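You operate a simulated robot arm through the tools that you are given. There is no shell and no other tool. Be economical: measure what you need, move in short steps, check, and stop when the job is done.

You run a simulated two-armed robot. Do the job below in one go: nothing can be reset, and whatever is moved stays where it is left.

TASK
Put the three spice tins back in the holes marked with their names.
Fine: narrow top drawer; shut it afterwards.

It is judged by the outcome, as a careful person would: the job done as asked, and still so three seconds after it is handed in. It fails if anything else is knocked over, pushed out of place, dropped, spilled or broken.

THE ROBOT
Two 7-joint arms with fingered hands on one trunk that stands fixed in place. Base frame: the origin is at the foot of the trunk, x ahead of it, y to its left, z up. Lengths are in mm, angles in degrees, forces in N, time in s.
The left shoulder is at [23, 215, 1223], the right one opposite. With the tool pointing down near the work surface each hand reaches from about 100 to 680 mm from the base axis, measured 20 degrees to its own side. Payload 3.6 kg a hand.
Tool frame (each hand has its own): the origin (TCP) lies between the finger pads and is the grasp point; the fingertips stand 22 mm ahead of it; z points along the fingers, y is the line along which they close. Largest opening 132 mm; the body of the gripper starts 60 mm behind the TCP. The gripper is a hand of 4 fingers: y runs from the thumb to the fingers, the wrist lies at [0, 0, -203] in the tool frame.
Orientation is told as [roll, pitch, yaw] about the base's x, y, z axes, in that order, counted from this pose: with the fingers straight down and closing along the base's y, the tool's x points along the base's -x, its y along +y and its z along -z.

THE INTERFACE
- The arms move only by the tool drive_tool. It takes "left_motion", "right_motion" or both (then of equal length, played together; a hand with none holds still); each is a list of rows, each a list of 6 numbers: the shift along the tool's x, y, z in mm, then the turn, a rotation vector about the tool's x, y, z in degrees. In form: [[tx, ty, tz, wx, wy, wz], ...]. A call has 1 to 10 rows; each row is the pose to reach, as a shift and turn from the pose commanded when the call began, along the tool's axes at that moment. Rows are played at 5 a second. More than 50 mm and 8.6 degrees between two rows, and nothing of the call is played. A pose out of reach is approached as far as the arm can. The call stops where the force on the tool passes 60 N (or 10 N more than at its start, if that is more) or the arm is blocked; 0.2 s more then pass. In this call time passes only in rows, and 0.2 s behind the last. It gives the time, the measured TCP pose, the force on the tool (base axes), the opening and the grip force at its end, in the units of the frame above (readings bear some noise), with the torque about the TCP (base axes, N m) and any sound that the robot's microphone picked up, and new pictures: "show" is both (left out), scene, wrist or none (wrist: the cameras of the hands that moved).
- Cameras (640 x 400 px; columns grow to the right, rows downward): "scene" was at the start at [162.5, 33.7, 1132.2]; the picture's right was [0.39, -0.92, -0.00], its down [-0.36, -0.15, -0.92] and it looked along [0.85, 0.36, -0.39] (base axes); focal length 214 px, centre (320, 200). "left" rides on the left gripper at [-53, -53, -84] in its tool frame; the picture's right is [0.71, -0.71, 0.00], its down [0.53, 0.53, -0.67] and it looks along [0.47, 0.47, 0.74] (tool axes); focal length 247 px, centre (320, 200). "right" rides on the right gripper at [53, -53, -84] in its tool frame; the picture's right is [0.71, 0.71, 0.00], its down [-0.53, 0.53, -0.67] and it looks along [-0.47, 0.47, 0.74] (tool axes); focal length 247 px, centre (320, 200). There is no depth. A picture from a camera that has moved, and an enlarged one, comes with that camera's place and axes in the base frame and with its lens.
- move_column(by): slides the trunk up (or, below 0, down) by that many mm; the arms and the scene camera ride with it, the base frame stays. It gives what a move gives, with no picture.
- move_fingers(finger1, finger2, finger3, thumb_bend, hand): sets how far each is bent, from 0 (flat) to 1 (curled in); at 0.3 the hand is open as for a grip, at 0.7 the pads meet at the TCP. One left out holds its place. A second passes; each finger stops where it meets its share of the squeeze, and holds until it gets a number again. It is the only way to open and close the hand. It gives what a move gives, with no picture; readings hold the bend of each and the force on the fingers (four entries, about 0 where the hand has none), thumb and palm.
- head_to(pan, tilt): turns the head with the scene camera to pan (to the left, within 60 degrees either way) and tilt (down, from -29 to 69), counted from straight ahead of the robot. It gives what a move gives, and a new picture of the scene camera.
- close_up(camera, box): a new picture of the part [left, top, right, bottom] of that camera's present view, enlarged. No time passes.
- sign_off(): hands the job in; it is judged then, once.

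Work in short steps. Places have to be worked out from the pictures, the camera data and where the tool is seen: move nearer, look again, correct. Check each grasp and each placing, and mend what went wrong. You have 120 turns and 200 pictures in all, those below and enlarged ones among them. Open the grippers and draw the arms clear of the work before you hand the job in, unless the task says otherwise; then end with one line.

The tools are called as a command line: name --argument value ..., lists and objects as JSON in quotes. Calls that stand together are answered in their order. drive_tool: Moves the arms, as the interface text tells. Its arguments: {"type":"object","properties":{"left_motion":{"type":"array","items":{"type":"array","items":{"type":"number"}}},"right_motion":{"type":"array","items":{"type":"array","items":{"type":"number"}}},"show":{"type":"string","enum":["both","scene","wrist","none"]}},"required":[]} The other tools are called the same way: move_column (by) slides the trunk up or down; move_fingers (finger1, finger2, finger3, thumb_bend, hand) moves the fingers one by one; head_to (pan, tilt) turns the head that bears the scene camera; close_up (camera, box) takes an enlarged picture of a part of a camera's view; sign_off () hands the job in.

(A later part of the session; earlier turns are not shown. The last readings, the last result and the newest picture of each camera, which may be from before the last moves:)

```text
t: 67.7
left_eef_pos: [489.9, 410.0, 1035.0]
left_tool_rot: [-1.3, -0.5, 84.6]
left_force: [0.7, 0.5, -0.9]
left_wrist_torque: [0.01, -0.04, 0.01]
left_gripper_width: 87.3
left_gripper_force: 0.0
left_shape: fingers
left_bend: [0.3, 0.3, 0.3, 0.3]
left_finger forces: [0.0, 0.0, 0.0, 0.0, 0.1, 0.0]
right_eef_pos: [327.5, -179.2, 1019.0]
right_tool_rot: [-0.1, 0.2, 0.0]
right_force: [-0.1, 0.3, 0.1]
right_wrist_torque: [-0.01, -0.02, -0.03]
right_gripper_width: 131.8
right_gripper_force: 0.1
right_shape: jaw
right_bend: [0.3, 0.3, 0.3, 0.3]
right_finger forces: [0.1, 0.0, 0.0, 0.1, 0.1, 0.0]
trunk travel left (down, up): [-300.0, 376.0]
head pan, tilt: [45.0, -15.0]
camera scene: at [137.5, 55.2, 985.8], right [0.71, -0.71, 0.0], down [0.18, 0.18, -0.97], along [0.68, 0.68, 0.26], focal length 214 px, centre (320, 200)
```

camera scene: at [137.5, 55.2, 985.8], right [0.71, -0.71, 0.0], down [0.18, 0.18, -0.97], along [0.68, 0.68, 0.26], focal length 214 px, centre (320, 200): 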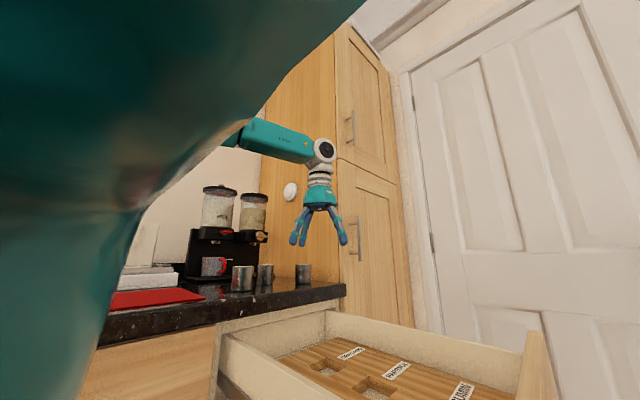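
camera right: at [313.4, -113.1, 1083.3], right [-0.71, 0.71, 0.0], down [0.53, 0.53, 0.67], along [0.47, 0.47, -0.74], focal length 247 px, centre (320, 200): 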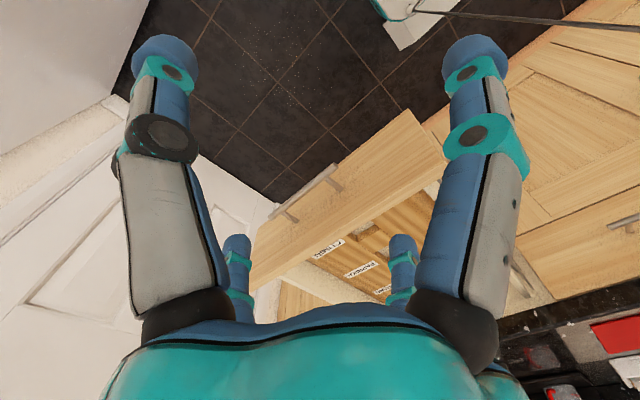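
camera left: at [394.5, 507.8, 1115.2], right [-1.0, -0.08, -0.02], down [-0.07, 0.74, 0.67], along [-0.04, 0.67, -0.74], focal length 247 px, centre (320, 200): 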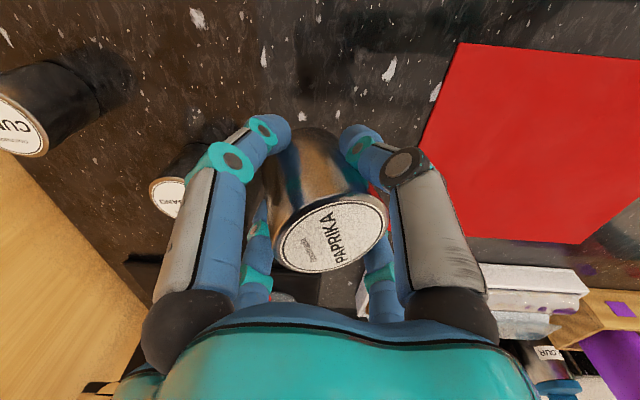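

No limit this time. Probe on to above the cumin hole [512,190].

drive_tool --left_motion '[[43, -9, 0, 0, 0, 0], [87, -17, 0, 0, 0, 0], [130, -26, 0, 0, 0, 0], [174, -34, 0, 0, 0, 0], [217, -42.6, 0, 0, 0, 0]]' --show "scene"

```text
t: 68.9
left_eef_pos: [455.8, 274.6, 1018.6]
left_tool_rot: [-1.3, -0.3, 84.6]
left_force: [-0.1, -0.1, -0.3]
left_wrist_torque: [-0.04, 0.01, -0.02]
left_gripper_width: 87.6
left_gripper_force: 0.0
left_shape: fingers
left_bend: [0.3, 0.3, 0.3, 0.3]
left_finger forces: [0.0, 0.0, 0.0, 0.1, 0.0, 0.1]
left hand out of reach, approached as far as the arm can: row 2, 3, 4, 5
right_eef_pos: [327.2, -179.9, 1020.5]
right_tool_rot: [0.0, 0.1, 0.0]
right_force: [0.3, -0.7, 0.2]
right_wrist_torque: [0.0, -0.02, 0.0]
right_gripper_width: 132.0
right_gripper_force: 0.1
right_shape: jaw
right_bend: [0.3, 0.3, 0.3, 0.3]
right_finger forces: [0.0, 0.1, 0.1, 0.1, 0.0, 0.1]
trunk travel left (down, up): [-300.0, 376.0]
head pan, tilt: [45.0, -15.0]
camera scene: at [136.8, 54.5, 986.0], right [0.71, -0.71, 0.0], down [0.18, 0.18, -0.97], along [0.68, 0.68, 0.26], focal length 214 px, centre (320, 200)
```

scene: 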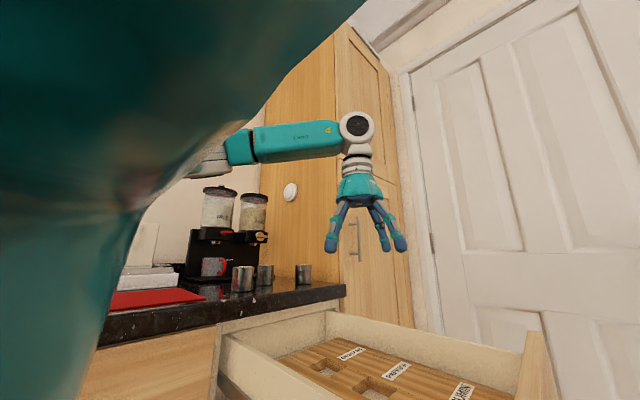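

Elbow is still in the outer-high branch. The right arm (elbow low) reaches inward much better, so I retract and continue yaw further to push the left elbow down.

drive_tool --left_motion '[[-25, 35, -25, 0, 0, 0], [-50, 70, -50, 0, 0, 0], [-70, 110, -80, 0, 0, 0], [-80, 150, -110, 0, 0, 0], [-80, 190, -140, 0, 0, 0]]' --show "none"

drive_tool --left_motion '[[0, 0, 0, 0, 0, -8.5], [0, 0, 0, 0, 0, -17], [0, 0, 0, 0, 0, -25.5], [0, 0, 0, 0, 0, -34], [0, 0, 0, 0, 0, -42.5], [0, 0, 0, 0, 0, -51], [0, 0, 0, 0, 0, -59.5], [0, 0, 0, 0, 0, -68], [0, 0, 0, 0, 0, -76.5], [0, 0, 0, 0, 0, -85]]' --show "scene"

```text
refused: row 3 steps farther than a row can; nothing moved
```

```text
t: 71.1
left_eef_pos: [455.3, 277.3, 1020.4]
left_tool_rot: [-0.5, 1.3, 169.8]
left_force: [-0.4, 0.2, 0.0]
left_wrist_torque: [-0.04, 0.01, -0.01]
left_gripper_width: 87.6
left_gripper_force: 0.2
left_shape: fingers
left_bend: [0.3, 0.3, 0.3, 0.3]
left_finger forces: [0.0, 0.0, 0.0, 0.0, 0.1, 0.1]
right_eef_pos: [327.3, -180.7, 1019.4]
right_tool_rot: [0.1, 0.1, -0.1]
right_force: [-0.3, -0.7, -0.4]
right_wrist_torque: [0.02, 0.01, 0.01]
right_gripper_width: 132.0
right_gripper_force: 0.0
right_shape: jaw
right_bend: [0.3, 0.3, 0.3, 0.3]
right_finger forces: [0.0, 0.0, 0.1, 0.0, 0.1, 0.0]
trunk travel left (down, up): [-300.0, 376.0]
head pan, tilt: [45.0, -15.0]
camera scene: at [136.7, 54.8, 986.0], right [0.71, -0.71, 0.0], down [0.18, 0.18, -0.97], along [0.68, 0.68, 0.26], focal length 214 px, centre (320, 200)
```

scene: 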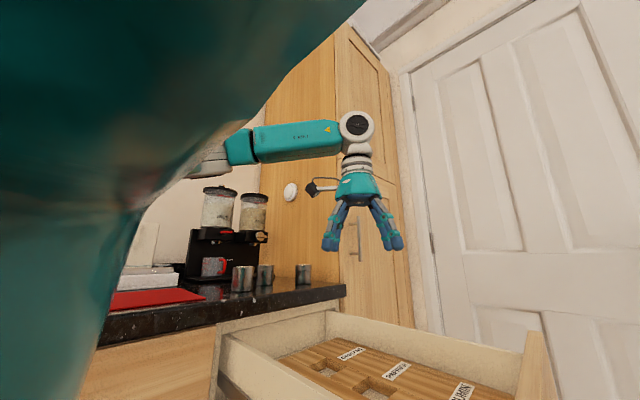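

Hand yaw turns freely, so the limit lies in elbow swivel/forearm roll. I'll retract and use a large temporary hand lean to coax the elbow down.

drive_tool --left_motion '[[-35, -7, -22, 0, 0, 0], [-70, -13, -44, 0, 0, 0], [-105, -20, -66, 0, 0, 0], [-140, -27, -88, 0, 0, 0], [-173, -33, -110, 0, 0, 0]]' --show "none"

drive_tool --left_motion '[[0, 0, 0, 6.8, 4.2, 0], [0, 0, 0, 13.6, 8.4, 0], [0, 0, 0, 20.4, 12.6, 0], [0, 0, 0, 27.2, 16.8, 0], [0, 0, 0, 34, 21, 0], [0, 0, 0, 40.8, 25.2, 0], [0, 0, 0, 47.6, 29.4, 0], [0, 0, 0, 54.4, 33.6, 0]]' --show "scene"

```text
t: 72.3
left_eef_pos: [288.6, 340.4, 1126.1]
left_tool_rot: [-0.5, 1.2, 169.5]
left_force: [0.1, -0.2, -0.4]
left_wrist_torque: [-0.01, -0.06, -0.03]
left_gripper_width: 87.6
left_gripper_force: 0.0
left_shape: fingers
left_bend: [0.3, 0.3, 0.3, 0.3]
left_finger forces: [0.0, 0.1, 0.0, 0.0, 0.0, 0.0]
right_eef_pos: [326.7, -179.5, 1019.6]
right_tool_rot: [0.0, 0.0, 0.0]
right_force: [-0.4, -0.2, 0.2]
right_wrist_torque: [-0.01, -0.03, -0.01]
right_gripper_width: 131.8
right_gripper_force: 0.0
right_shape: jaw
right_bend: [0.3, 0.3, 0.3, 0.3]
right_finger forces: [0.0, 0.0, 0.1, 0.0, 0.1, 0.1]
trunk travel left (down, up): [-300.0, 376.0]
head pan, tilt: [45.0, -15.0]
```

```text
t: 74.1
left_eef_pos: [293.0, 333.9, 1122.4]
left_tool_rot: [-59.4, 26.5, 152.4]
left_force: [0.3, 0.0, -0.2]
left_wrist_torque: [-0.02, 0.02, 0.0]
left_gripper_width: 87.9
left_gripper_force: 0.0
left_shape: fingers
left_bend: [0.3, 0.3, 0.3, 0.3]
left_finger forces: [0.1, 0.0, 0.0, 0.0, 0.0, 0.0]
left hand out of reach, approached as far as the arm can: row 8
right_eef_pos: [329.6, -178.0, 1019.1]
right_tool_rot: [-0.2, 0.1, 0.0]
right_force: [0.1, 0.1, -0.6]
right_wrist_torque: [0.02, 0.03, -0.01]
right_gripper_width: 132.0
right_gripper_force: 0.0
right_shape: jaw
right_bend: [0.3, 0.3, 0.3, 0.3]
right_finger forces: [0.1, 0.0, 0.0, 0.0, 0.0, 0.0]
trunk travel left (down, up): [-300.0, 376.0]
head pan, tilt: [45.0, -15.0]
camera scene: at [138.2, 55.5, 985.7], right [0.71, -0.71, 0.0], down [0.18, 0.18, -0.97], along [0.68, 0.68, 0.26], focal length 214 px, centre (320, 200)
```

scene: 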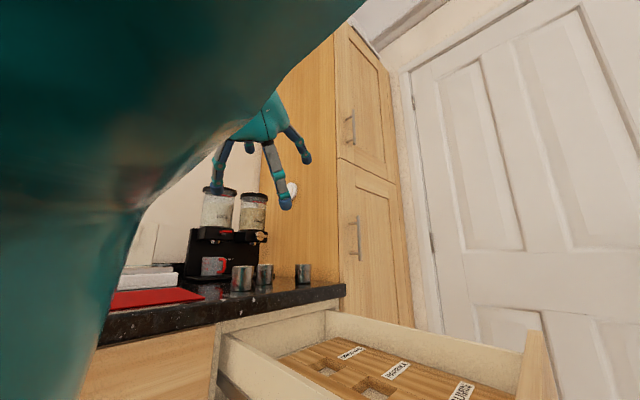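

Now lean back to vertical and probe forward again.

drive_tool --left_motion '[[0, 0, 0, -6.8, -4.2, 0], [0, 0, 0, -13.6, -8.4, 0], [0, 0, 0, -20.4, -12.6, 0], [0, 0, 0, -27.2, -16.8, 0], [0, 0, 0, -34, -21, 0], [0, 0, 0, -40.8, -25.2, 0], [0, 0, 0, -47.6, -29.4, 0], [0, 0, 0, -54, -33.4, 0]]' --show "none"

drive_tool --left_motion '[[40, 8, 18, 0, 0, 0], [80, 16, 36, 0, 0, 0], [120, 24, 54, 0, 0, 0], [160, 32, 72, 0, 0, 0], [195, 40, 90, 0, 0, 0], [230, 48, 100, 0, 0, 0]]' --show "scene"

```text
t: 75.9
left_eef_pos: [289.7, 339.2, 1127.5]
left_tool_rot: [-0.8, 1.4, 169.6]
left_force: [0.3, 0.4, 0.2]
left_wrist_torque: [0.0, 0.01, -0.01]
left_gripper_width: 87.7
left_gripper_force: 0.0
left_shape: fingers
left_bend: [0.3, 0.3, 0.3, 0.3]
left_finger forces: [0.0, 0.0, 0.1, 0.0, 0.0, 0.1]
right_eef_pos: [327.6, -180.8, 1018.7]
right_tool_rot: [0.0, 0.1, 0.0]
right_force: [-0.7, -0.1, -0.4]
right_wrist_torque: [0.03, -0.01, 0.02]
right_gripper_width: 131.7
right_gripper_force: 0.0
right_shape: jaw
right_bend: [0.3, 0.3, 0.3, 0.3]
right_finger forces: [0.0, 0.1, 0.0, 0.0, 0.0, 0.0]
trunk travel left (down, up): [-300.0, 376.0]
head pan, tilt: [45.0, -15.0]
```

```text
t: 77.3
left_eef_pos: [466.8, 295.9, 1038.2]
left_tool_rot: [-0.9, 1.4, 169.6]
left_force: [0.1, -0.3, -0.6]
left_wrist_torque: [-0.02, 0.01, 0.0]
left_gripper_width: 87.7
left_gripper_force: 0.1
left_shape: fingers
left_bend: [0.3, 0.3, 0.3, 0.3]
left_finger forces: [0.0, 0.0, 0.0, 0.1, 0.1, 0.0]
left hand out of reach, approached as far as the arm can: row 5, 6
right_eef_pos: [327.7, -180.0, 1019.6]
right_tool_rot: [0.0, 0.1, 0.0]
right_force: [-0.5, 0.2, 0.2]
right_wrist_torque: [0.01, 0.0, 0.04]
right_gripper_width: 131.8
right_gripper_force: 0.1
right_shape: jaw
right_bend: [0.3, 0.3, 0.3, 0.3]
right_finger forces: [0.0, 0.0, 0.0, 0.0, 0.0, 0.1]
trunk travel left (down, up): [-300.0, 376.0]
head pan, tilt: [45.0, -15.0]
camera scene: at [137.0, 54.8, 985.9], right [0.71, -0.71, 0.0], down [0.18, 0.18, -0.97], along [0.68, 0.68, 0.26], focal length 214 px, centre (320, 200)
```

scene: 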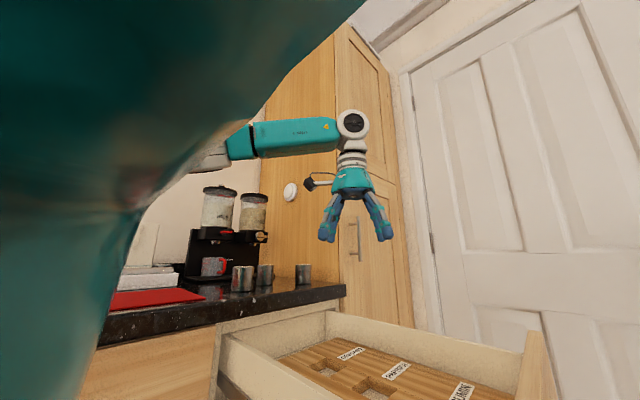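

That branch persists, but reach at y≈410 is fine. New plan: place oregano at its present hole (y≈412), then push the drawer in by one hole spacing each time so every placing happens at y≈412. First I swing the hand back toward the oregano tin.

drive_tool --left_motion '[[-10, -41, -3, 0, 0, 5.4], [-21, -83, -6, 0, 0, 10.8], [-32, -125, -9, 0, 0, 16.2], [-42, -166, -12, 0, 0, 21.6], [-53, -208, -15, 0, 0, 27], [-63, -250, -18, 0, 0, 32.3], [-73.7, -291.6, -20, 0, 0, 37.6]]' --show "none"

head_to --pan 40 --tilt 20

```text
t: 78.9
left_eef_pos: [446.4, 597.7, 1059.1]
left_tool_rot: [-1.6, 0.6, 131.9]
left_force: [-0.3, 0.7, 0.1]
left_wrist_torque: [0.01, -0.03, 0.01]
left_gripper_width: 87.9
left_gripper_force: 0.0
left_shape: fingers
left_bend: [0.3, 0.3, 0.3, 0.3]
left_finger forces: [0.1, 0.0, 0.0, 0.1, 0.0, 0.0]
right_eef_pos: [328.1, -179.3, 1019.4]
right_tool_rot: [0.0, 0.2, 0.0]
right_force: [0.0, 0.0, 0.1]
right_wrist_torque: [0.0, -0.01, -0.01]
right_gripper_width: 132.1
right_gripper_force: 0.0
right_shape: jaw
right_bend: [0.3, 0.3, 0.3, 0.3]
right_finger forces: [0.0, 0.1, 0.1, 0.0, 0.1, 0.0]
trunk travel left (down, up): [-300.0, 376.0]
head pan, tilt: [45.0, -15.0]
```

```text
t: 79.9
left_eef_pos: [446.0, 597.8, 1059.4]
left_tool_rot: [-1.5, 0.5, 132.0]
left_force: [1.1, 0.1, 0.4]
left_wrist_torque: [-0.02, -0.02, -0.02]
left_gripper_width: 87.6
left_gripper_force: 0.0
left_shape: fingers
left_bend: [0.3, 0.3, 0.3, 0.3]
left_finger forces: [0.1, 0.1, 0.0, 0.1, 0.0, 0.0]
right_eef_pos: [328.1, -180.3, 1020.0]
right_tool_rot: [0.0, 0.1, 0.0]
right_force: [0.3, 0.6, 0.3]
right_wrist_torque: [0.0, -0.01, -0.01]
right_gripper_width: 131.9
right_gripper_force: 0.1
right_shape: jaw
right_bend: [0.3, 0.3, 0.3, 0.3]
right_finger forces: [0.1, 0.0, 0.1, 0.1, 0.0, 0.1]
trunk travel left (down, up): [-300.0, 376.0]
head pan, tilt: [40.0, 20.0]
camera scene: at [151.0, 57.9, 931.4], right [0.64, -0.77, 0.0], down [-0.26, -0.22, -0.94], along [0.72, 0.6, -0.34], focal length 214 px, centre (320, 200)
```

scene: 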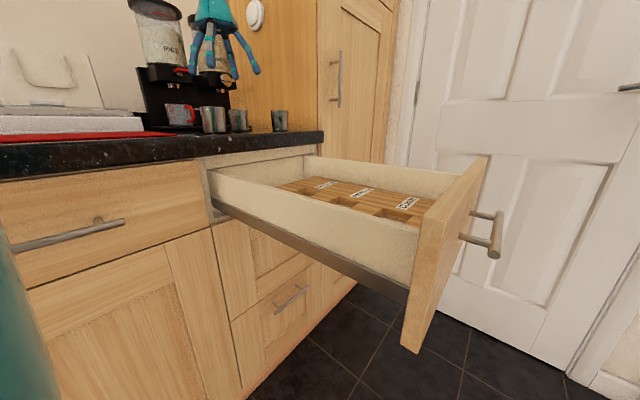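

Lean the hand 11° outward and move above the oregano tin.

drive_tool --left_motion '[[0, 0, 0, 5.5, 0, 0], [0, 0, 0, 11, 0, 0], [-2, -38, 0, 11, 0, 0], [-4, -76, 0, 11, 0, 0], [-4, -76, 24, 11, 0, 0], [-4, -76, 45, 11, 0, 0]]' --show "wrist"

```text
t: 81.3
left_eef_pos: [501.8, 649.3, 1018.3]
left_tool_rot: [-12.5, 0.5, 131.9]
left_force: [-0.3, 0.0, 0.6]
left_wrist_torque: [-0.03, -0.02, -0.01]
left_gripper_width: 87.8
left_gripper_force: 0.0
left_shape: fingers
left_bend: [0.3, 0.3, 0.3, 0.3]
left_finger forces: [0.0, 0.0, 0.0, 0.0, 0.1, 0.0]
left hand out of reach, approached as far as the arm can: row 4
right_eef_pos: [327.8, -180.7, 1018.9]
right_tool_rot: [0.1, 0.1, 0.0]
right_force: [0.1, 0.2, 0.9]
right_wrist_torque: [-0.01, 0.02, 0.0]
right_gripper_width: 131.7
right_gripper_force: 0.0
right_shape: jaw
right_bend: [0.3, 0.3, 0.3, 0.3]
right_finger forces: [0.1, 0.0, 0.0, 0.0, 0.0, 0.0]
trunk travel left (down, up): [-300.0, 376.0]
head pan, tilt: [40.0, 20.0]
camera left: at [490.6, 711.8, 1111.1], right [0.99, -0.06, 0.16], down [-0.14, -0.83, 0.54], along [0.1, -0.56, -0.82], focal length 247 px, centre (320, 200)
```

left: 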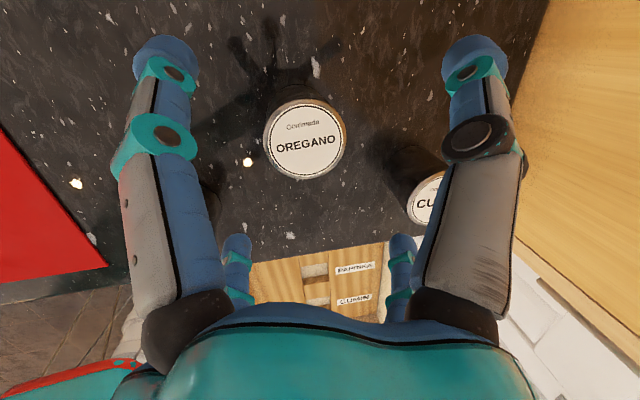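

Oregano's top is at about [502,657]. Align and descend to z≈957.

drive_tool --left_motion '[[-5.5, -5, 1, 0, 0, 0], [-5.5, -1, 20, 0, 0, 0], [-5.5, 4, 41, 0, 0, 0], [-5.5, 8.1, 60.7, 0, 0, 0]]' --show "wrist"

```text
t: 82.3
left_eef_pos: [501.9, 656.5, 958.5]
left_tool_rot: [-12.6, 0.6, 131.9]
left_force: [0.1, 0.4, -0.3]
left_wrist_torque: [0.0, 0.0, -0.02]
left_gripper_width: 87.5
left_gripper_force: 0.1
left_shape: fingers
left_bend: [0.3, 0.3, 0.3, 0.3]
left_finger forces: [0.0, 0.0, 0.0, 0.0, 0.0, 0.1]
right_eef_pos: [327.2, -180.6, 1020.2]
right_tool_rot: [-0.1, 0.1, 0.0]
right_force: [-0.7, -0.1, 0.9]
right_wrist_torque: [0.02, 0.01, 0.0]
right_gripper_width: 131.9
right_gripper_force: 0.0
right_shape: jaw
right_bend: [0.3, 0.3, 0.3, 0.3]
right_finger forces: [0.1, 0.0, 0.0, 0.0, 0.0, 0.0]
trunk travel left (down, up): [-300.0, 376.0]
head pan, tilt: [40.0, 20.0]
camera left: at [490.3, 718.3, 1051.0], right [0.98, -0.06, 0.16], down [-0.14, -0.83, 0.54], along [0.1, -0.56, -0.82], focal length 247 px, centre (320, 200)
```

left: 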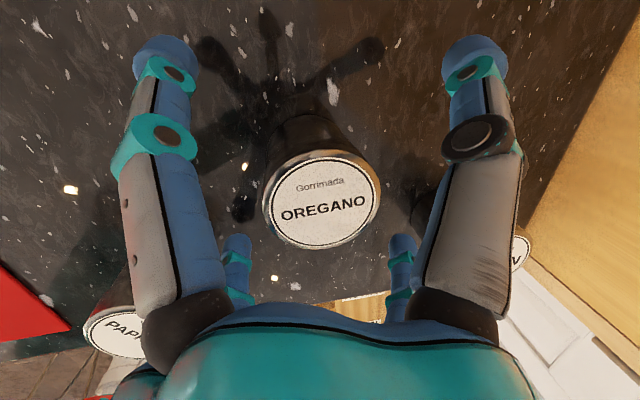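

Centred; close all digits.

move_fingers --hand "left" --finger1 0.7 --finger2 0.7 --finger3 0.7 --thumb_bend 0.7

close_up --camera "left" --box '[0, 0, 640, 400]'

```text
t: 83.3
left_eef_pos: [502.2, 656.0, 959.3]
left_tool_rot: [-12.6, 0.7, 132.0]
left_force: [1.6, 0.6, 4.1]
left_wrist_torque: [-0.02, 0.01, -0.03]
left_gripper_width: 26.2
left_gripper_force: 18.2
left_shape: fingers
left_bend: [0.55, 0.54, 0.56, 0.59]
left_finger forces: [6.2, 7.8, 6.5, 0.0, 15.9, 0.0]
right_eef_pos: [326.6, -180.7, 1019.2]
right_tool_rot: [0.0, 0.1, 0.0]
right_force: [-0.5, 0.1, 0.2]
right_wrist_torque: [0.02, 0.01, -0.01]
right_gripper_width: 131.9
right_gripper_force: 0.0
right_shape: jaw
right_bend: [0.3, 0.3, 0.3, 0.3]
right_finger forces: [0.0, 0.0, 0.0, 0.0, 0.0, 0.1]
trunk travel left (down, up): [-300.0, 376.0]
head pan, tilt: [40.0, 20.0]
```

```text
1.00 times, centred on (320, 200) of left (not enlarged: the box is as wide or as high as the picture)
camera zoom: at [490.1, 718.0, 1051.7], right [0.98, -0.06, 0.16], down [-0.14, -0.83, 0.54], along [0.1, -0.56, -0.82], focal length 247 px, centre (320, 200)
```

zoom: 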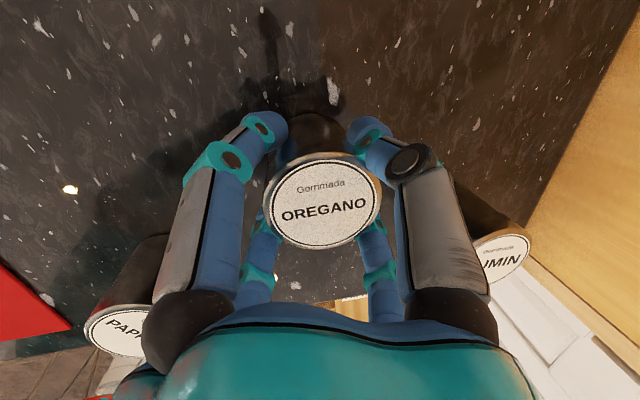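

Gripped. Lift straight up 60 mm.

drive_tool --left_motion '[[0, -4, -20, 0, 0, 0], [0, -9, -40, 0, 0, 0], [0, -13, -59, 0, 0, 0]]' --show "wrist"

close_up --camera "scene" --box '[160, 20, 320, 140]'

```text
t: 84.1
left_eef_pos: [499.6, 656.5, 1018.3]
left_tool_rot: [-12.5, 0.5, 132.0]
left_force: [0.5, 0.8, -0.7]
left_wrist_torque: [0.0, -0.01, 0.02]
left_gripper_width: 24.5
left_gripper_force: 17.4
left_shape: fingers
left_bend: [0.56, 0.53, 0.56, 0.6]
left_finger forces: [5.8, 8.0, 6.1, 0.0, 13.3, 0.1]
right_eef_pos: [327.0, -180.4, 1020.2]
right_tool_rot: [0.0, 0.2, 0.0]
right_force: [-0.8, -0.3, -1.1]
right_wrist_torque: [-0.01, 0.01, 0.01]
right_gripper_width: 131.8
right_gripper_force: 0.0
right_shape: jaw
right_bend: [0.3, 0.3, 0.3, 0.3]
right_finger forces: [0.0, 0.1, 0.0, 0.0, 0.1, 0.0]
trunk travel left (down, up): [-300.0, 376.0]
head pan, tilt: [40.0, 20.0]
camera left: at [488.7, 718.9, 1110.6], right [0.98, -0.06, 0.16], down [-0.14, -0.83, 0.54], along [0.1, -0.56, -0.82], focal length 247 px, centre (320, 200)
```

left: 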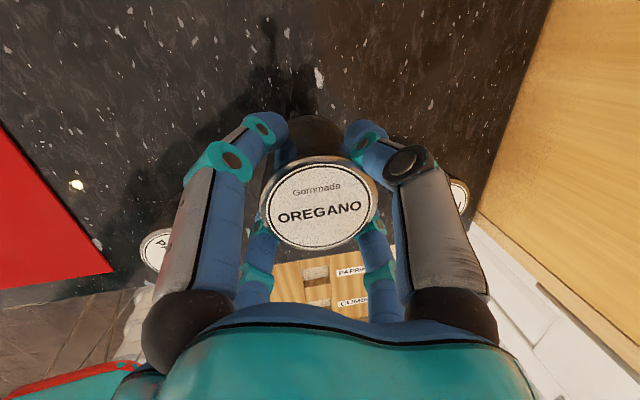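

```text
3.33 times, centred on (240, 80) of scene
camera zoom: at [151.0, 57.9, 931.3], right [0.64, -0.77, 0.0], down [-0.26, -0.22, -0.94], along [0.72, 0.6, -0.34], focal length 715 px, centre (587, 600)
```

zoom: 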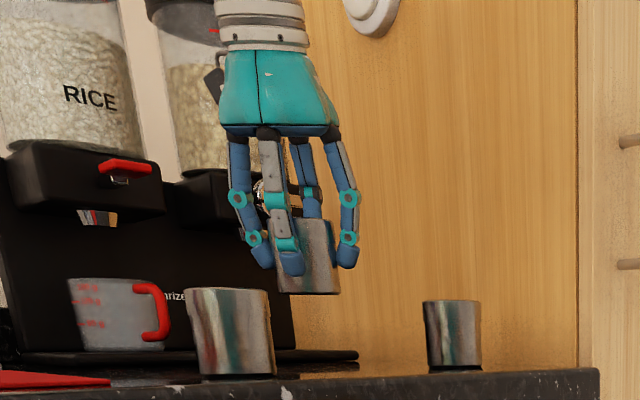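

The tin hangs upright in the grip. Carry it to above the oregano hole, turning the lean direction to +x.

drive_tool --left_motion '[[27, 21, -5, 0, 1.3, 5.9], [54, 43, -10, 0, 2.6, 11.7], [81, 64, -14, 0, 3.9, 17.6], [108, 86, -19, 0, 5.2, 23.4], [135, 107, -24, 0, 6.5, 29.3], [163, 129, -29, 0, 7.8, 35.1], [190, 150.7, -33.4, 0, 9.07, 41]]' --show "both"

```text
t: 85.7
left_eef_pos: [513.0, 411.5, 1017.5]
left_tool_rot: [-13.0, 0.3, 89.9]
left_force: [0.7, 0.3, -0.1]
left_wrist_torque: [-0.03, 0.0, 0.0]
left_gripper_width: 24.5
left_gripper_force: 16.5
left_shape: fingers
left_bend: [0.56, 0.53, 0.56, 0.6]
left_finger forces: [5.9, 8.1, 6.3, 0.0, 13.0, 0.0]
right_eef_pos: [328.1, -180.8, 1020.0]
right_tool_rot: [0.0, 0.1, -0.1]
right_force: [0.8, 0.0, 1.0]
right_wrist_torque: [-0.02, 0.0, 0.04]
right_gripper_width: 131.8
right_gripper_force: 0.1
right_shape: jaw
right_bend: [0.3, 0.3, 0.3, 0.3]
right_finger forces: [0.0, 0.1, 0.1, 0.0, 0.1, 0.1]
trunk travel left (down, up): [-300.0, 376.0]
head pan, tilt: [40.0, 20.0]
camera scene: at [151.3, 57.8, 931.3], right [0.64, -0.77, 0.0], down [-0.26, -0.22, -0.94], along [0.72, 0.6, -0.34], focal length 214 px, centre (320, 200)
camera left: at [546.9, 464.7, 1111.2], right [0.69, -0.71, 0.16], down [-0.66, -0.52, 0.54], along [-0.3, -0.48, -0.83], focal length 247 px, centre (320, 200)
```

scene: 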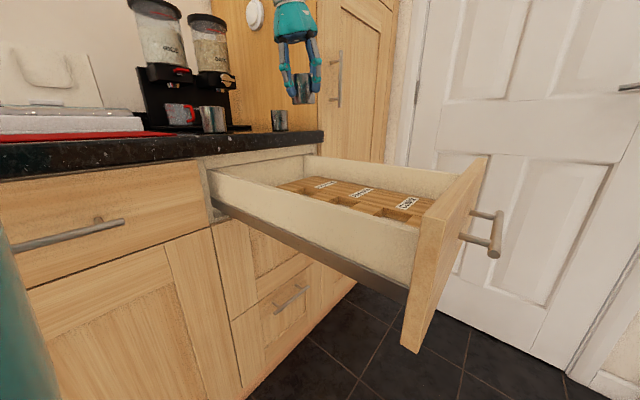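
left: 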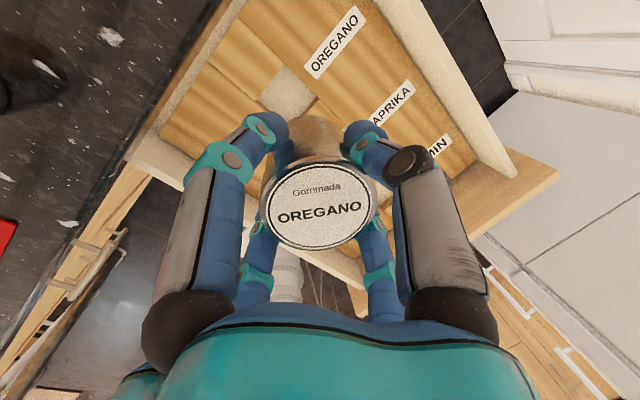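

Reached with no limit. Enlarge the left view to measure the oregano hole's position with this camera.

close_up --camera "left" --box '[220, 40, 380, 140]'

```text
4.00 times, centred on (300, 90) of left
camera zoom: at [546.9, 464.7, 1111.2], right [0.69, -0.71, 0.16], down [-0.66, -0.52, 0.54], along [-0.3, -0.48, -0.83], focal length 988 px, centre (400, 640)
```

zoom: 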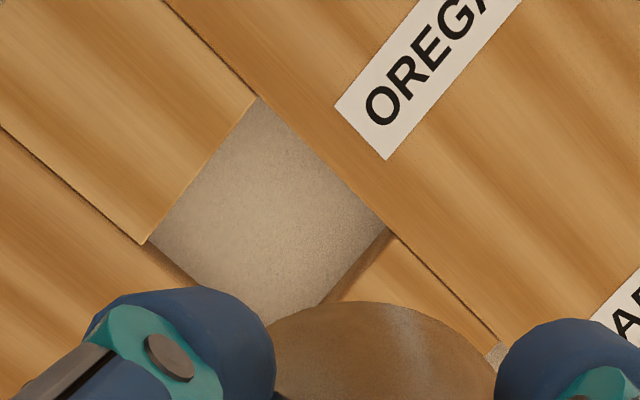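

Hole centre measured at [510.5,411.7] – agrees. Lower the trunk 150.

move_column --by -150

```text
t: 87.5
left_eef_pos: [513.7, 410.8, 870.0]
left_tool_rot: [-13.0, 0.4, 90.1]
left_force: [-0.7, -0.2, -1.6]
left_wrist_torque: [0.0, -0.02, -0.01]
left_gripper_width: 24.4
left_gripper_force: 16.5
left_shape: fingers
left_bend: [0.56, 0.53, 0.56, 0.6]
left_finger forces: [5.8, 8.0, 6.2, 0.0, 13.0, 0.1]
right_eef_pos: [326.1, -179.8, 868.3]
right_tool_rot: [-0.1, 0.1, 0.0]
right_force: [0.3, 0.3, 1.0]
right_wrist_torque: [-0.01, -0.04, 0.0]
right_gripper_width: 131.5
right_gripper_force: 0.1
right_shape: jaw
right_bend: [0.3, 0.3, 0.3, 0.3]
right_finger forces: [0.0, 0.0, 0.0, 0.1, 0.1, 0.0]
trunk travel left (down, up): [-150.0, 526.0]
head pan, tilt: [40.0, 20.0]
```

Descend to about 832 (tin base ~10 mm above the wood) with the small correction, and look.

drive_tool --left_motion '[[-0.5, 5, 12, 0, 0, 0], [-0.5, 8, 24, 0, 0, 0], [-0.5, 11, 36.5, 0, 0, 0]]' --show "wrist"

head_to --pan 38 --tilt 10

```text
t: 88.3
left_eef_pos: [511.0, 411.6, 830.4]
left_tool_rot: [-12.8, 0.3, 90.1]
left_force: [-0.2, 0.0, -1.1]
left_wrist_torque: [0.02, 0.01, 0.01]
left_gripper_width: 24.6
left_gripper_force: 16.4
left_shape: fingers
left_bend: [0.56, 0.53, 0.56, 0.6]
left_finger forces: [5.9, 8.1, 6.3, 0.1, 13.0, 0.0]
right_eef_pos: [327.7, -180.8, 868.5]
right_tool_rot: [0.0, 0.1, -0.1]
right_force: [0.3, -0.1, -1.2]
right_wrist_torque: [-0.02, 0.0, 0.01]
right_gripper_width: 132.0
right_gripper_force: 0.0
right_shape: jaw
right_bend: [0.3, 0.3, 0.3, 0.3]
right_finger forces: [0.0, 0.0, 0.0, 0.0, 0.0, 0.0]
trunk travel left (down, up): [-150.0, 526.0]
head pan, tilt: [40.0, 20.0]
camera left: at [543.8, 464.7, 924.2], right [0.69, -0.71, 0.16], down [-0.66, -0.52, 0.54], along [-0.29, -0.48, -0.83], focal length 247 px, centre (320, 200)
```

left: 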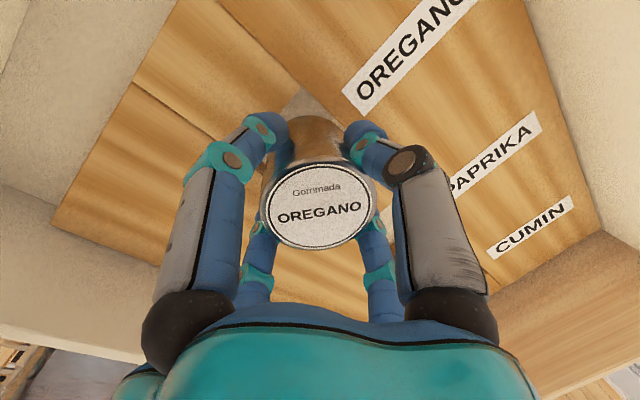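

```text
t: 89.0
left_eef_pos: [511.4, 411.1, 832.1]
left_tool_rot: [-12.9, 0.2, 90.1]
left_force: [-0.1, 0.1, -0.1]
left_wrist_torque: [0.0, -0.06, 0.0]
left_gripper_width: 24.4
left_gripper_force: 16.5
left_shape: fingers
left_bend: [0.56, 0.53, 0.56, 0.6]
left_finger forces: [6.0, 8.1, 6.1, 0.0, 13.0, 0.0]
right_eef_pos: [326.5, -179.1, 868.2]
right_tool_rot: [0.0, 0.1, 0.0]
right_force: [-0.5, 0.4, 0.3]
right_wrist_torque: [0.01, -0.02, -0.04]
right_gripper_width: 132.0
right_gripper_force: 0.1
right_shape: jaw
right_bend: [0.3, 0.3, 0.3, 0.3]
right_finger forces: [0.0, 0.0, 0.0, 0.0, 0.0, 0.1]
trunk travel left (down, up): [-150.0, 526.0]
head pan, tilt: [38.0, 10.0]
camera scene: at [156.3, 55.3, 790.8], right [0.62, -0.79, 0.0], down [-0.14, -0.11, -0.98], along [0.78, 0.61, -0.18], focal length 214 px, centre (320, 200)
```

scene: 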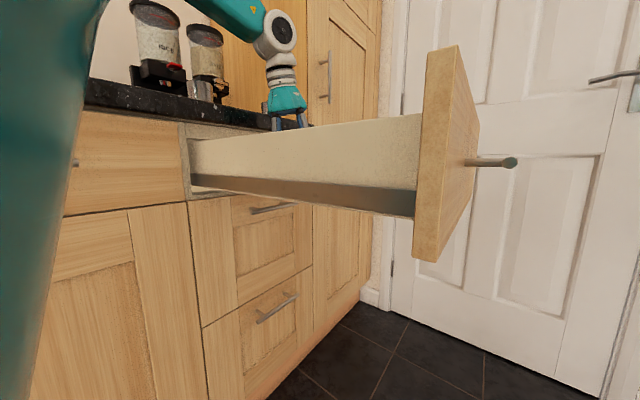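

The scene camera is too low to look in; I descend by feel. To z≈812 first (past the wood top if aligned).

drive_tool --left_motion '[[0, 1, 5, 0, 0, 0], [0, 2.3, 10, 0, 0, 0], [0, 3.4, 14, 0, 0, 0], [0, 4.4, 19, 0, 0, 0]]' --show "wrist"

```text
t: 90.0
left_eef_pos: [511.3, 411.0, 813.4]
left_tool_rot: [-13.3, 0.3, 89.9]
left_force: [-3.7, 0.7, 14.8]
left_wrist_torque: [0.0, -0.27, 0.02]
left_gripper_width: 22.9
left_gripper_force: 18.8
left_shape: fingers
left_bend: [0.56, 0.53, 0.56, 0.62]
left_finger forces: [7.1, 9.1, 7.8, 0.0, 13.3, 0.0]
right_eef_pos: [326.0, -180.0, 868.7]
right_tool_rot: [0.0, 0.0, 0.0]
right_force: [-0.2, -1.1, 0.2]
right_wrist_torque: [-0.01, 0.01, -0.03]
right_gripper_width: 131.7
right_gripper_force: 0.1
right_shape: jaw
right_bend: [0.3, 0.3, 0.3, 0.3]
right_finger forces: [0.0, 0.0, 0.1, 0.0, 0.0, 0.0]
trunk travel left (down, up): [-150.0, 526.0]
head pan, tilt: [38.0, 10.0]
camera left: at [543.1, 463.9, 907.4], right [0.69, -0.71, 0.17], down [-0.67, -0.52, 0.53], along [-0.29, -0.48, -0.83], focal length 247 px, centre (320, 200)
```

left: 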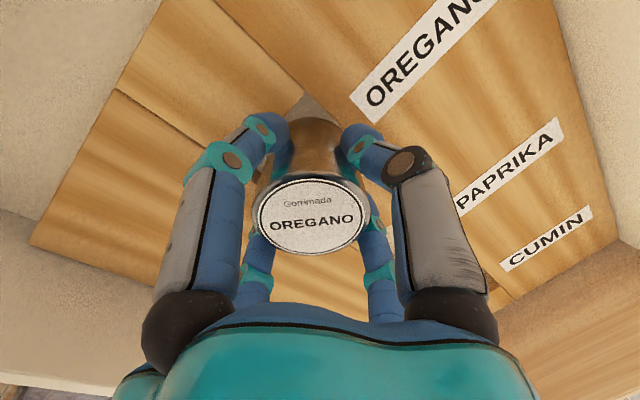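

Contact force/torque shows the tin's base catching the rim on the +x side. Back up, shift −x by 3.5 mm, and retry.

drive_tool --left_motion '[[0, -2.2, -10, 0, 0, 0], [0, 1.2, -11, 0, 0, 0]]' --show "none"

close_up --camera "left" --box '[220, 70, 420, 270]'

```text
t: 90.6
left_eef_pos: [507.4, 412.7, 822.4]
left_tool_rot: [-12.8, 0.4, 89.9]
left_force: [-0.5, -0.5, -0.6]
left_wrist_torque: [0.01, 0.05, 0.03]
left_gripper_width: 23.0
left_gripper_force: 17.9
left_shape: fingers
left_bend: [0.56, 0.53, 0.56, 0.61]
left_finger forces: [6.9, 8.7, 7.4, 0.0, 12.0, 0.0]
right_eef_pos: [327.4, -180.2, 868.6]
right_tool_rot: [0.0, 0.0, 0.1]
right_force: [-1.0, -0.3, 0.6]
right_wrist_torque: [-0.01, 0.0, 0.02]
right_gripper_width: 132.0
right_gripper_force: 0.1
right_shape: jaw
right_bend: [0.3, 0.3, 0.3, 0.3]
right_finger forces: [0.0, 0.0, 0.0, 0.0, 0.0, 0.0]
trunk travel left (down, up): [-150.0, 526.0]
head pan, tilt: [38.0, 10.0]
```

```text
2.00 times, centred on (320, 170) of left
camera zoom: at [540.1, 465.5, 914.7], right [0.69, -0.71, 0.16], down [-0.66, -0.52, 0.54], along [-0.3, -0.48, -0.83], focal length 494 px, centre (320, 260)
```

zoom: 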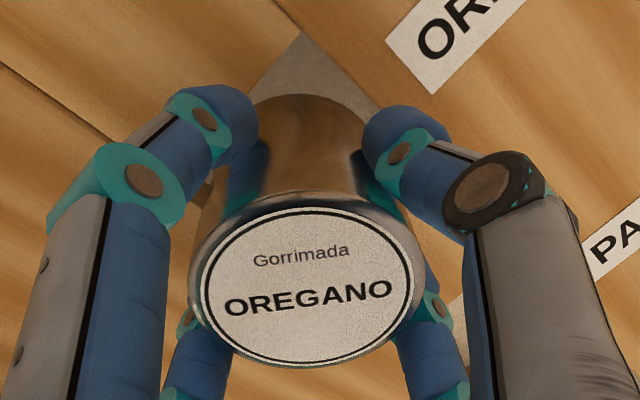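

The tin leans ~4° (base toward +x, −y). I correct the lean by turning the hand 4° about both axes and recentre the base on the hole.

drive_tool --left_motion '[[1.4, -3, -1, -2, -2, 0], [2.8, -5.5, -1, -4, -4, 0]]' --show "none"

close_up --camera "left" --box '[220, 70, 420, 270]'

```text
t: 91.2
left_eef_pos: [514.0, 408.8, 824.4]
left_tool_rot: [-8.9, -3.7, 90.8]
left_force: [0.9, 0.3, -1.0]
left_wrist_torque: [-0.02, -0.02, -0.01]
left_gripper_width: 23.0
left_gripper_force: 17.6
left_shape: fingers
left_bend: [0.56, 0.53, 0.56, 0.61]
left_finger forces: [7.0, 8.8, 7.5, 0.0, 11.9, 0.0]
right_eef_pos: [327.5, -181.2, 868.9]
right_tool_rot: [0.1, 0.2, -0.1]
right_force: [0.9, -0.7, 0.5]
right_wrist_torque: [0.0, -0.02, -0.01]
right_gripper_width: 131.6
right_gripper_force: 0.0
right_shape: jaw
right_bend: [0.3, 0.3, 0.3, 0.3]
right_finger forces: [0.0, 0.1, 0.0, 0.0, 0.1, 0.0]
trunk travel left (down, up): [-150.0, 526.0]
head pan, tilt: [38.0, 10.0]
```

```text
2.00 times, centred on (320, 170) of left
camera zoom: at [551.3, 457.2, 918.1], right [0.71, -0.7, 0.06], down [-0.62, -0.57, 0.55], along [-0.35, -0.43, -0.84], focal length 494 px, centre (320, 260)
```

zoom: 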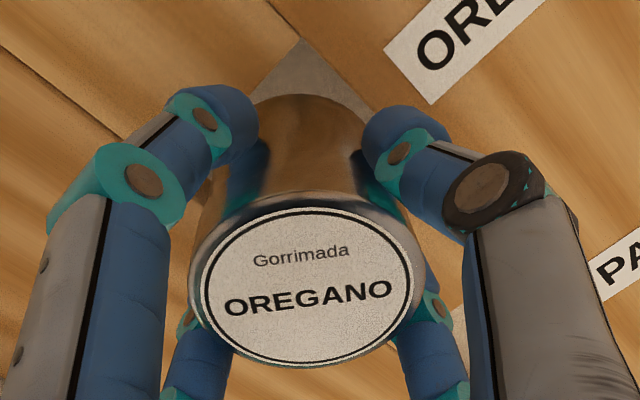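

Lean is now ~2° and the base is within ~1 mm of the hole centre. Shift 1 mm and descend gently.

drive_tool --left_motion '[[0, 1.1, 0, 0, 0, 0], [0.5, 2.2, 7, 0, 0, 0], [0.8, 3, 11, 0, 0, 0], [1, 3.5, 14, 0, 0, 0]]' --show "none"

close_up --camera "left" --box '[220, 70, 420, 270]'

```text
t: 92.2
left_eef_pos: [512.4, 409.4, 812.4]
left_tool_rot: [-9.3, -3.6, 90.7]
left_force: [0.9, -1.1, 14.5]
left_wrist_torque: [0.4, 0.05, -0.01]
left_gripper_width: 22.6
left_gripper_force: 19.9
left_shape: fingers
left_bend: [0.56, 0.52, 0.56, 0.61]
left_finger forces: [10.0, 10.2, 7.0, 0.0, 12.1, 0.1]
right_eef_pos: [326.2, -180.5, 870.1]
right_tool_rot: [0.1, 0.0, 0.0]
right_force: [-0.2, 0.2, -0.5]
right_wrist_torque: [-0.03, 0.02, -0.01]
right_gripper_width: 131.8
right_gripper_force: 0.1
right_shape: jaw
right_bend: [0.3, 0.3, 0.3, 0.3]
right_finger forces: [0.0, 0.1, 0.0, 0.1, 0.0, 0.0]
trunk travel left (down, up): [-150.0, 526.0]
head pan, tilt: [38.0, 10.0]
```

```text
2.00 times, centred on (320, 170) of left
camera zoom: at [550.2, 455.7, 907.2], right [0.71, -0.7, 0.07], down [-0.62, -0.57, 0.54], along [-0.34, -0.42, -0.84], focal length 494 px, centre (320, 260)
```

zoom: 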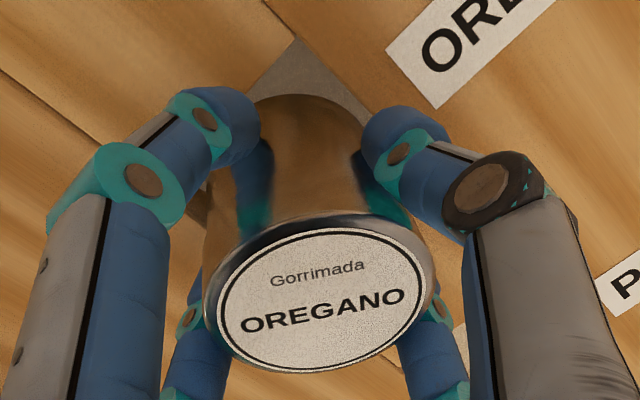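

Torque says the +y side of the base catches the rim, x seems fine and the tin is now upright. Raise slightly, shift −y by 2 mm, and press down gently again.

drive_tool --left_motion '[[0, -0.8, -5, 0, 0, 0], [2.2, -0.8, -5, 0, 0, 0], [2.2, 0, 0, 0, 0, 0], [2.4, 0.5, 3, 0, 0, 0]]' --show "none"

```text
t: 93.2
left_eef_pos: [511.5, 407.2, 807.1]
left_tool_rot: [-9.0, -3.7, 90.8]
left_force: [-1.0, 0.8, 6.3]
left_wrist_torque: [0.03, 0.25, -0.07]
left_gripper_width: 22.7
left_gripper_force: 19.4
left_shape: fingers
left_bend: [0.56, 0.52, 0.56, 0.61]
left_finger forces: [6.3, 15.8, 6.1, 0.0, 11.7, 0.0]
right_eef_pos: [327.7, -180.4, 869.8]
right_tool_rot: [-0.1, 0.1, 0.0]
right_force: [1.0, -0.5, 0.3]
right_wrist_torque: [-0.02, 0.0, -0.01]
right_gripper_width: 131.9
right_gripper_force: 0.1
right_shape: jaw
right_bend: [0.3, 0.3, 0.3, 0.3]
right_finger forces: [0.0, 0.0, 0.1, 0.1, 0.0, 0.0]
trunk travel left (down, up): [-150.0, 526.0]
head pan, tilt: [38.0, 10.0]
```

y is solved (deeper now); contact moved to the −x side. Raise 3, shift +x 1.5, lower.

drive_tool --left_motion '[[0, -0.5, -4, 0, 0, 0], [0, -2, -4, 0, 0, 0], [0.1, -1.4, 0, 0, 0, 0], [0.2, -1, 2.5, 0, 0, 0]]' --show "wrist"

```text
t: 94.2
left_eef_pos: [511.7, 407.6, 807.5]
left_tool_rot: [-9.3, -3.5, 90.6]
left_force: [-1.1, 1.0, 13.6]
left_wrist_torque: [0.01, 0.49, -0.05]
left_gripper_width: 22.7
left_gripper_force: 25.2
left_shape: fingers
left_bend: [0.56, 0.52, 0.56, 0.61]
left_finger forces: [6.5, 25.4, 6.2, 0.0, 12.5, 0.0]
right_eef_pos: [326.3, -180.8, 869.9]
right_tool_rot: [0.0, 0.1, -0.1]
right_force: [-0.1, 0.3, -0.5]
right_wrist_torque: [0.02, -0.01, -0.01]
right_gripper_width: 131.9
right_gripper_force: 0.0
right_shape: jaw
right_bend: [0.3, 0.3, 0.3, 0.3]
right_finger forces: [0.0, 0.1, 0.1, 0.0, 0.1, 0.0]
trunk travel left (down, up): [-150.0, 526.0]
head pan, tilt: [38.0, 10.0]
camera left: at [550.7, 453.7, 901.9], right [0.71, -0.7, 0.07], down [-0.62, -0.57, 0.54], along [-0.34, -0.42, -0.84], focal length 247 px, centre (320, 200)
```

left: 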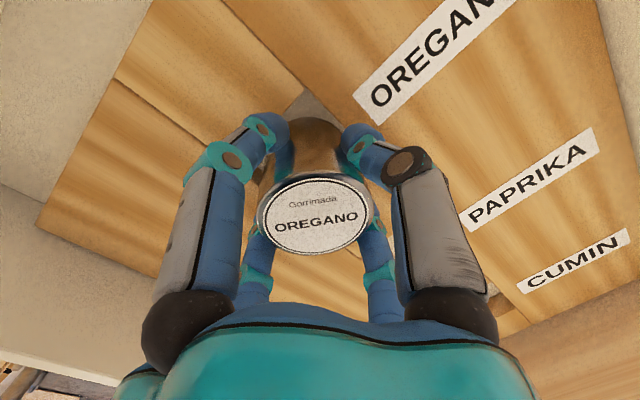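

Finger 2's tip alone carries the load – it touches the wood, so the tin is already inside the hole. Raise 3 mm and release gently.

drive_tool --left_motion '[[0, -0.5, -3, 0, 0, 0]]' --show "none"

move_fingers --hand "left" --finger1 0.5 --finger2 0.46 --finger3 0.5 --thumb_bend 0.5

close_up --camera "left" --box '[0, 0, 640, 400]'

```text
t: 94.6
left_eef_pos: [511.8, 406.9, 807.3]
left_tool_rot: [-8.9, -3.6, 90.8]
left_force: [0.6, -0.6, 5.1]
left_wrist_torque: [-0.06, 0.13, 0.05]
left_gripper_width: 22.7
left_gripper_force: 20.0
left_shape: fingers
left_bend: [0.56, 0.52, 0.56, 0.61]
left_finger forces: [6.5, 15.6, 6.2, 0.1, 12.6, 0.0]
right_eef_pos: [327.5, -180.8, 869.7]
right_tool_rot: [0.0, 0.0, 0.0]
right_force: [-0.2, 0.1, -0.5]
right_wrist_torque: [0.01, 0.0, 0.0]
right_gripper_width: 132.0
right_gripper_force: 0.1
right_shape: jaw
right_bend: [0.3, 0.3, 0.3, 0.3]
right_finger forces: [0.0, 0.0, 0.0, 0.0, 0.0, 0.0]
trunk travel left (down, up): [-150.0, 526.0]
head pan, tilt: [38.0, 10.0]
```

```text
t: 95.6
left_eef_pos: [512.3, 407.3, 808.0]
left_tool_rot: [-8.9, -3.6, 90.8]
left_force: [1.7, 0.4, 2.5]
left_wrist_torque: [-0.03, 0.03, -0.01]
left_gripper_width: 40.4
left_gripper_force: 1.3
left_shape: fingers
left_bend: [0.5, 0.48, 0.5, 0.5]
left_finger forces: [0.1, 2.5, 0.0, 0.0, 0.0, 0.1]
right_eef_pos: [326.8, -180.7, 869.6]
right_tool_rot: [0.0, 0.0, -0.1]
right_force: [0.1, 0.0, -0.7]
right_wrist_torque: [0.01, -0.01, 0.02]
right_gripper_width: 131.9
right_gripper_force: 0.1
right_shape: jaw
right_bend: [0.3, 0.3, 0.3, 0.3]
right_finger forces: [0.0, 0.0, 0.1, 0.0, 0.0, 0.1]
trunk travel left (down, up): [-150.0, 526.0]
head pan, tilt: [38.0, 10.0]
```

```text
1.00 times, centred on (320, 200) of left (not enlarged: the box is as wide or as high as the picture)
camera zoom: at [551.2, 454.4, 902.1], right [0.71, -0.7, 0.07], down [-0.62, -0.57, 0.54], along [-0.35, -0.43, -0.84], focal length 247 px, centre (320, 200)
```

zoom: 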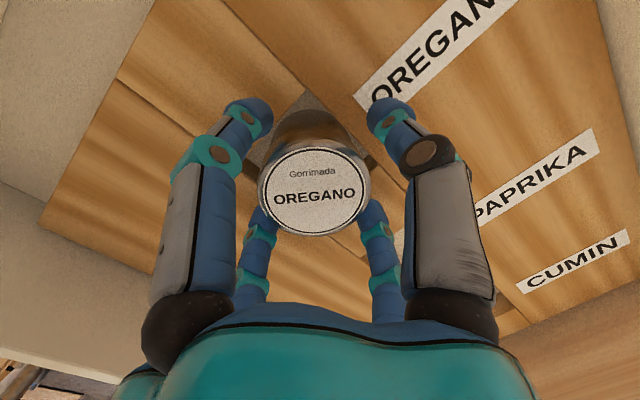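

The tin has dropped into its hole. Withdraw straight up.

drive_tool --left_motion '[[-1.3, -3.1, -20, 0, 0, 0], [-2.6, -6.2, -40, 0, 0, 0], [-4, -9.3, -60, 0, 0, 0], [-6.5, -15.5, -99, 0, 0, 0], [-9, -20, -130, 0, 0, 0]]' --show "wrist"

close_up --camera "left" --box '[220, 60, 420, 220]'

```text
t: 96.8
left_eef_pos: [511.4, 408.5, 937.9]
left_tool_rot: [-8.9, -3.6, 90.5]
left_force: [0.4, 1.3, -0.5]
left_wrist_torque: [-0.01, 0.03, -0.01]
left_gripper_width: 40.3
left_gripper_force: 0.0
left_shape: fingers
left_bend: [0.5, 0.46, 0.5, 0.5]
left_finger forces: [0.1, 0.0, 0.0, 0.0, 0.1, 0.0]
right_eef_pos: [327.8, -179.4, 870.0]
right_tool_rot: [-0.1, 0.2, 0.0]
right_force: [0.0, 0.4, -0.1]
right_wrist_torque: [-0.01, 0.01, -0.04]
right_gripper_width: 132.0
right_gripper_force: 0.0
right_shape: jaw
right_bend: [0.3, 0.3, 0.3, 0.3]
right_finger forces: [0.0, 0.1, 0.0, 0.0, 0.1, 0.0]
trunk travel left (down, up): [-150.0, 526.0]
head pan, tilt: [38.0, 10.0]
camera left: at [549.8, 455.9, 1032.1], right [0.71, -0.7, 0.07], down [-0.62, -0.57, 0.54], along [-0.35, -0.43, -0.84], focal length 247 px, centre (320, 200)
```

left: 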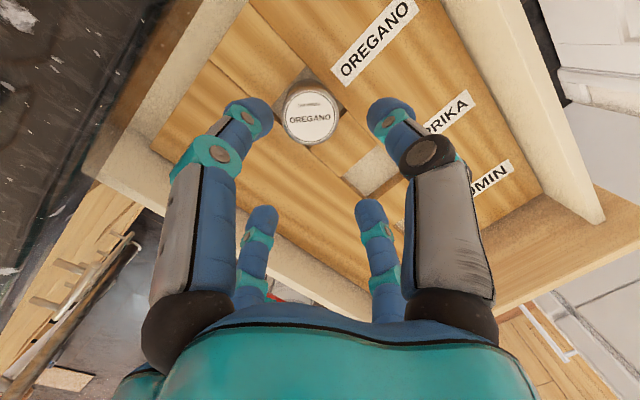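

```text
2.50 times, centred on (320, 140) of left
camera zoom: at [549.8, 455.9, 1032.1], right [0.71, -0.7, 0.07], down [-0.62, -0.57, 0.54], along [-0.35, -0.43, -0.84], focal length 617 px, centre (320, 350)
```

zoom: 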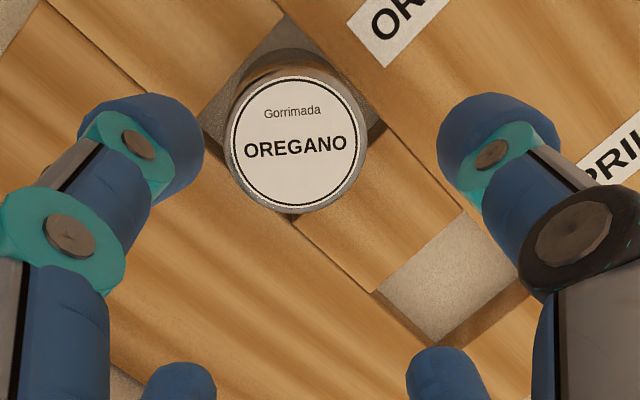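

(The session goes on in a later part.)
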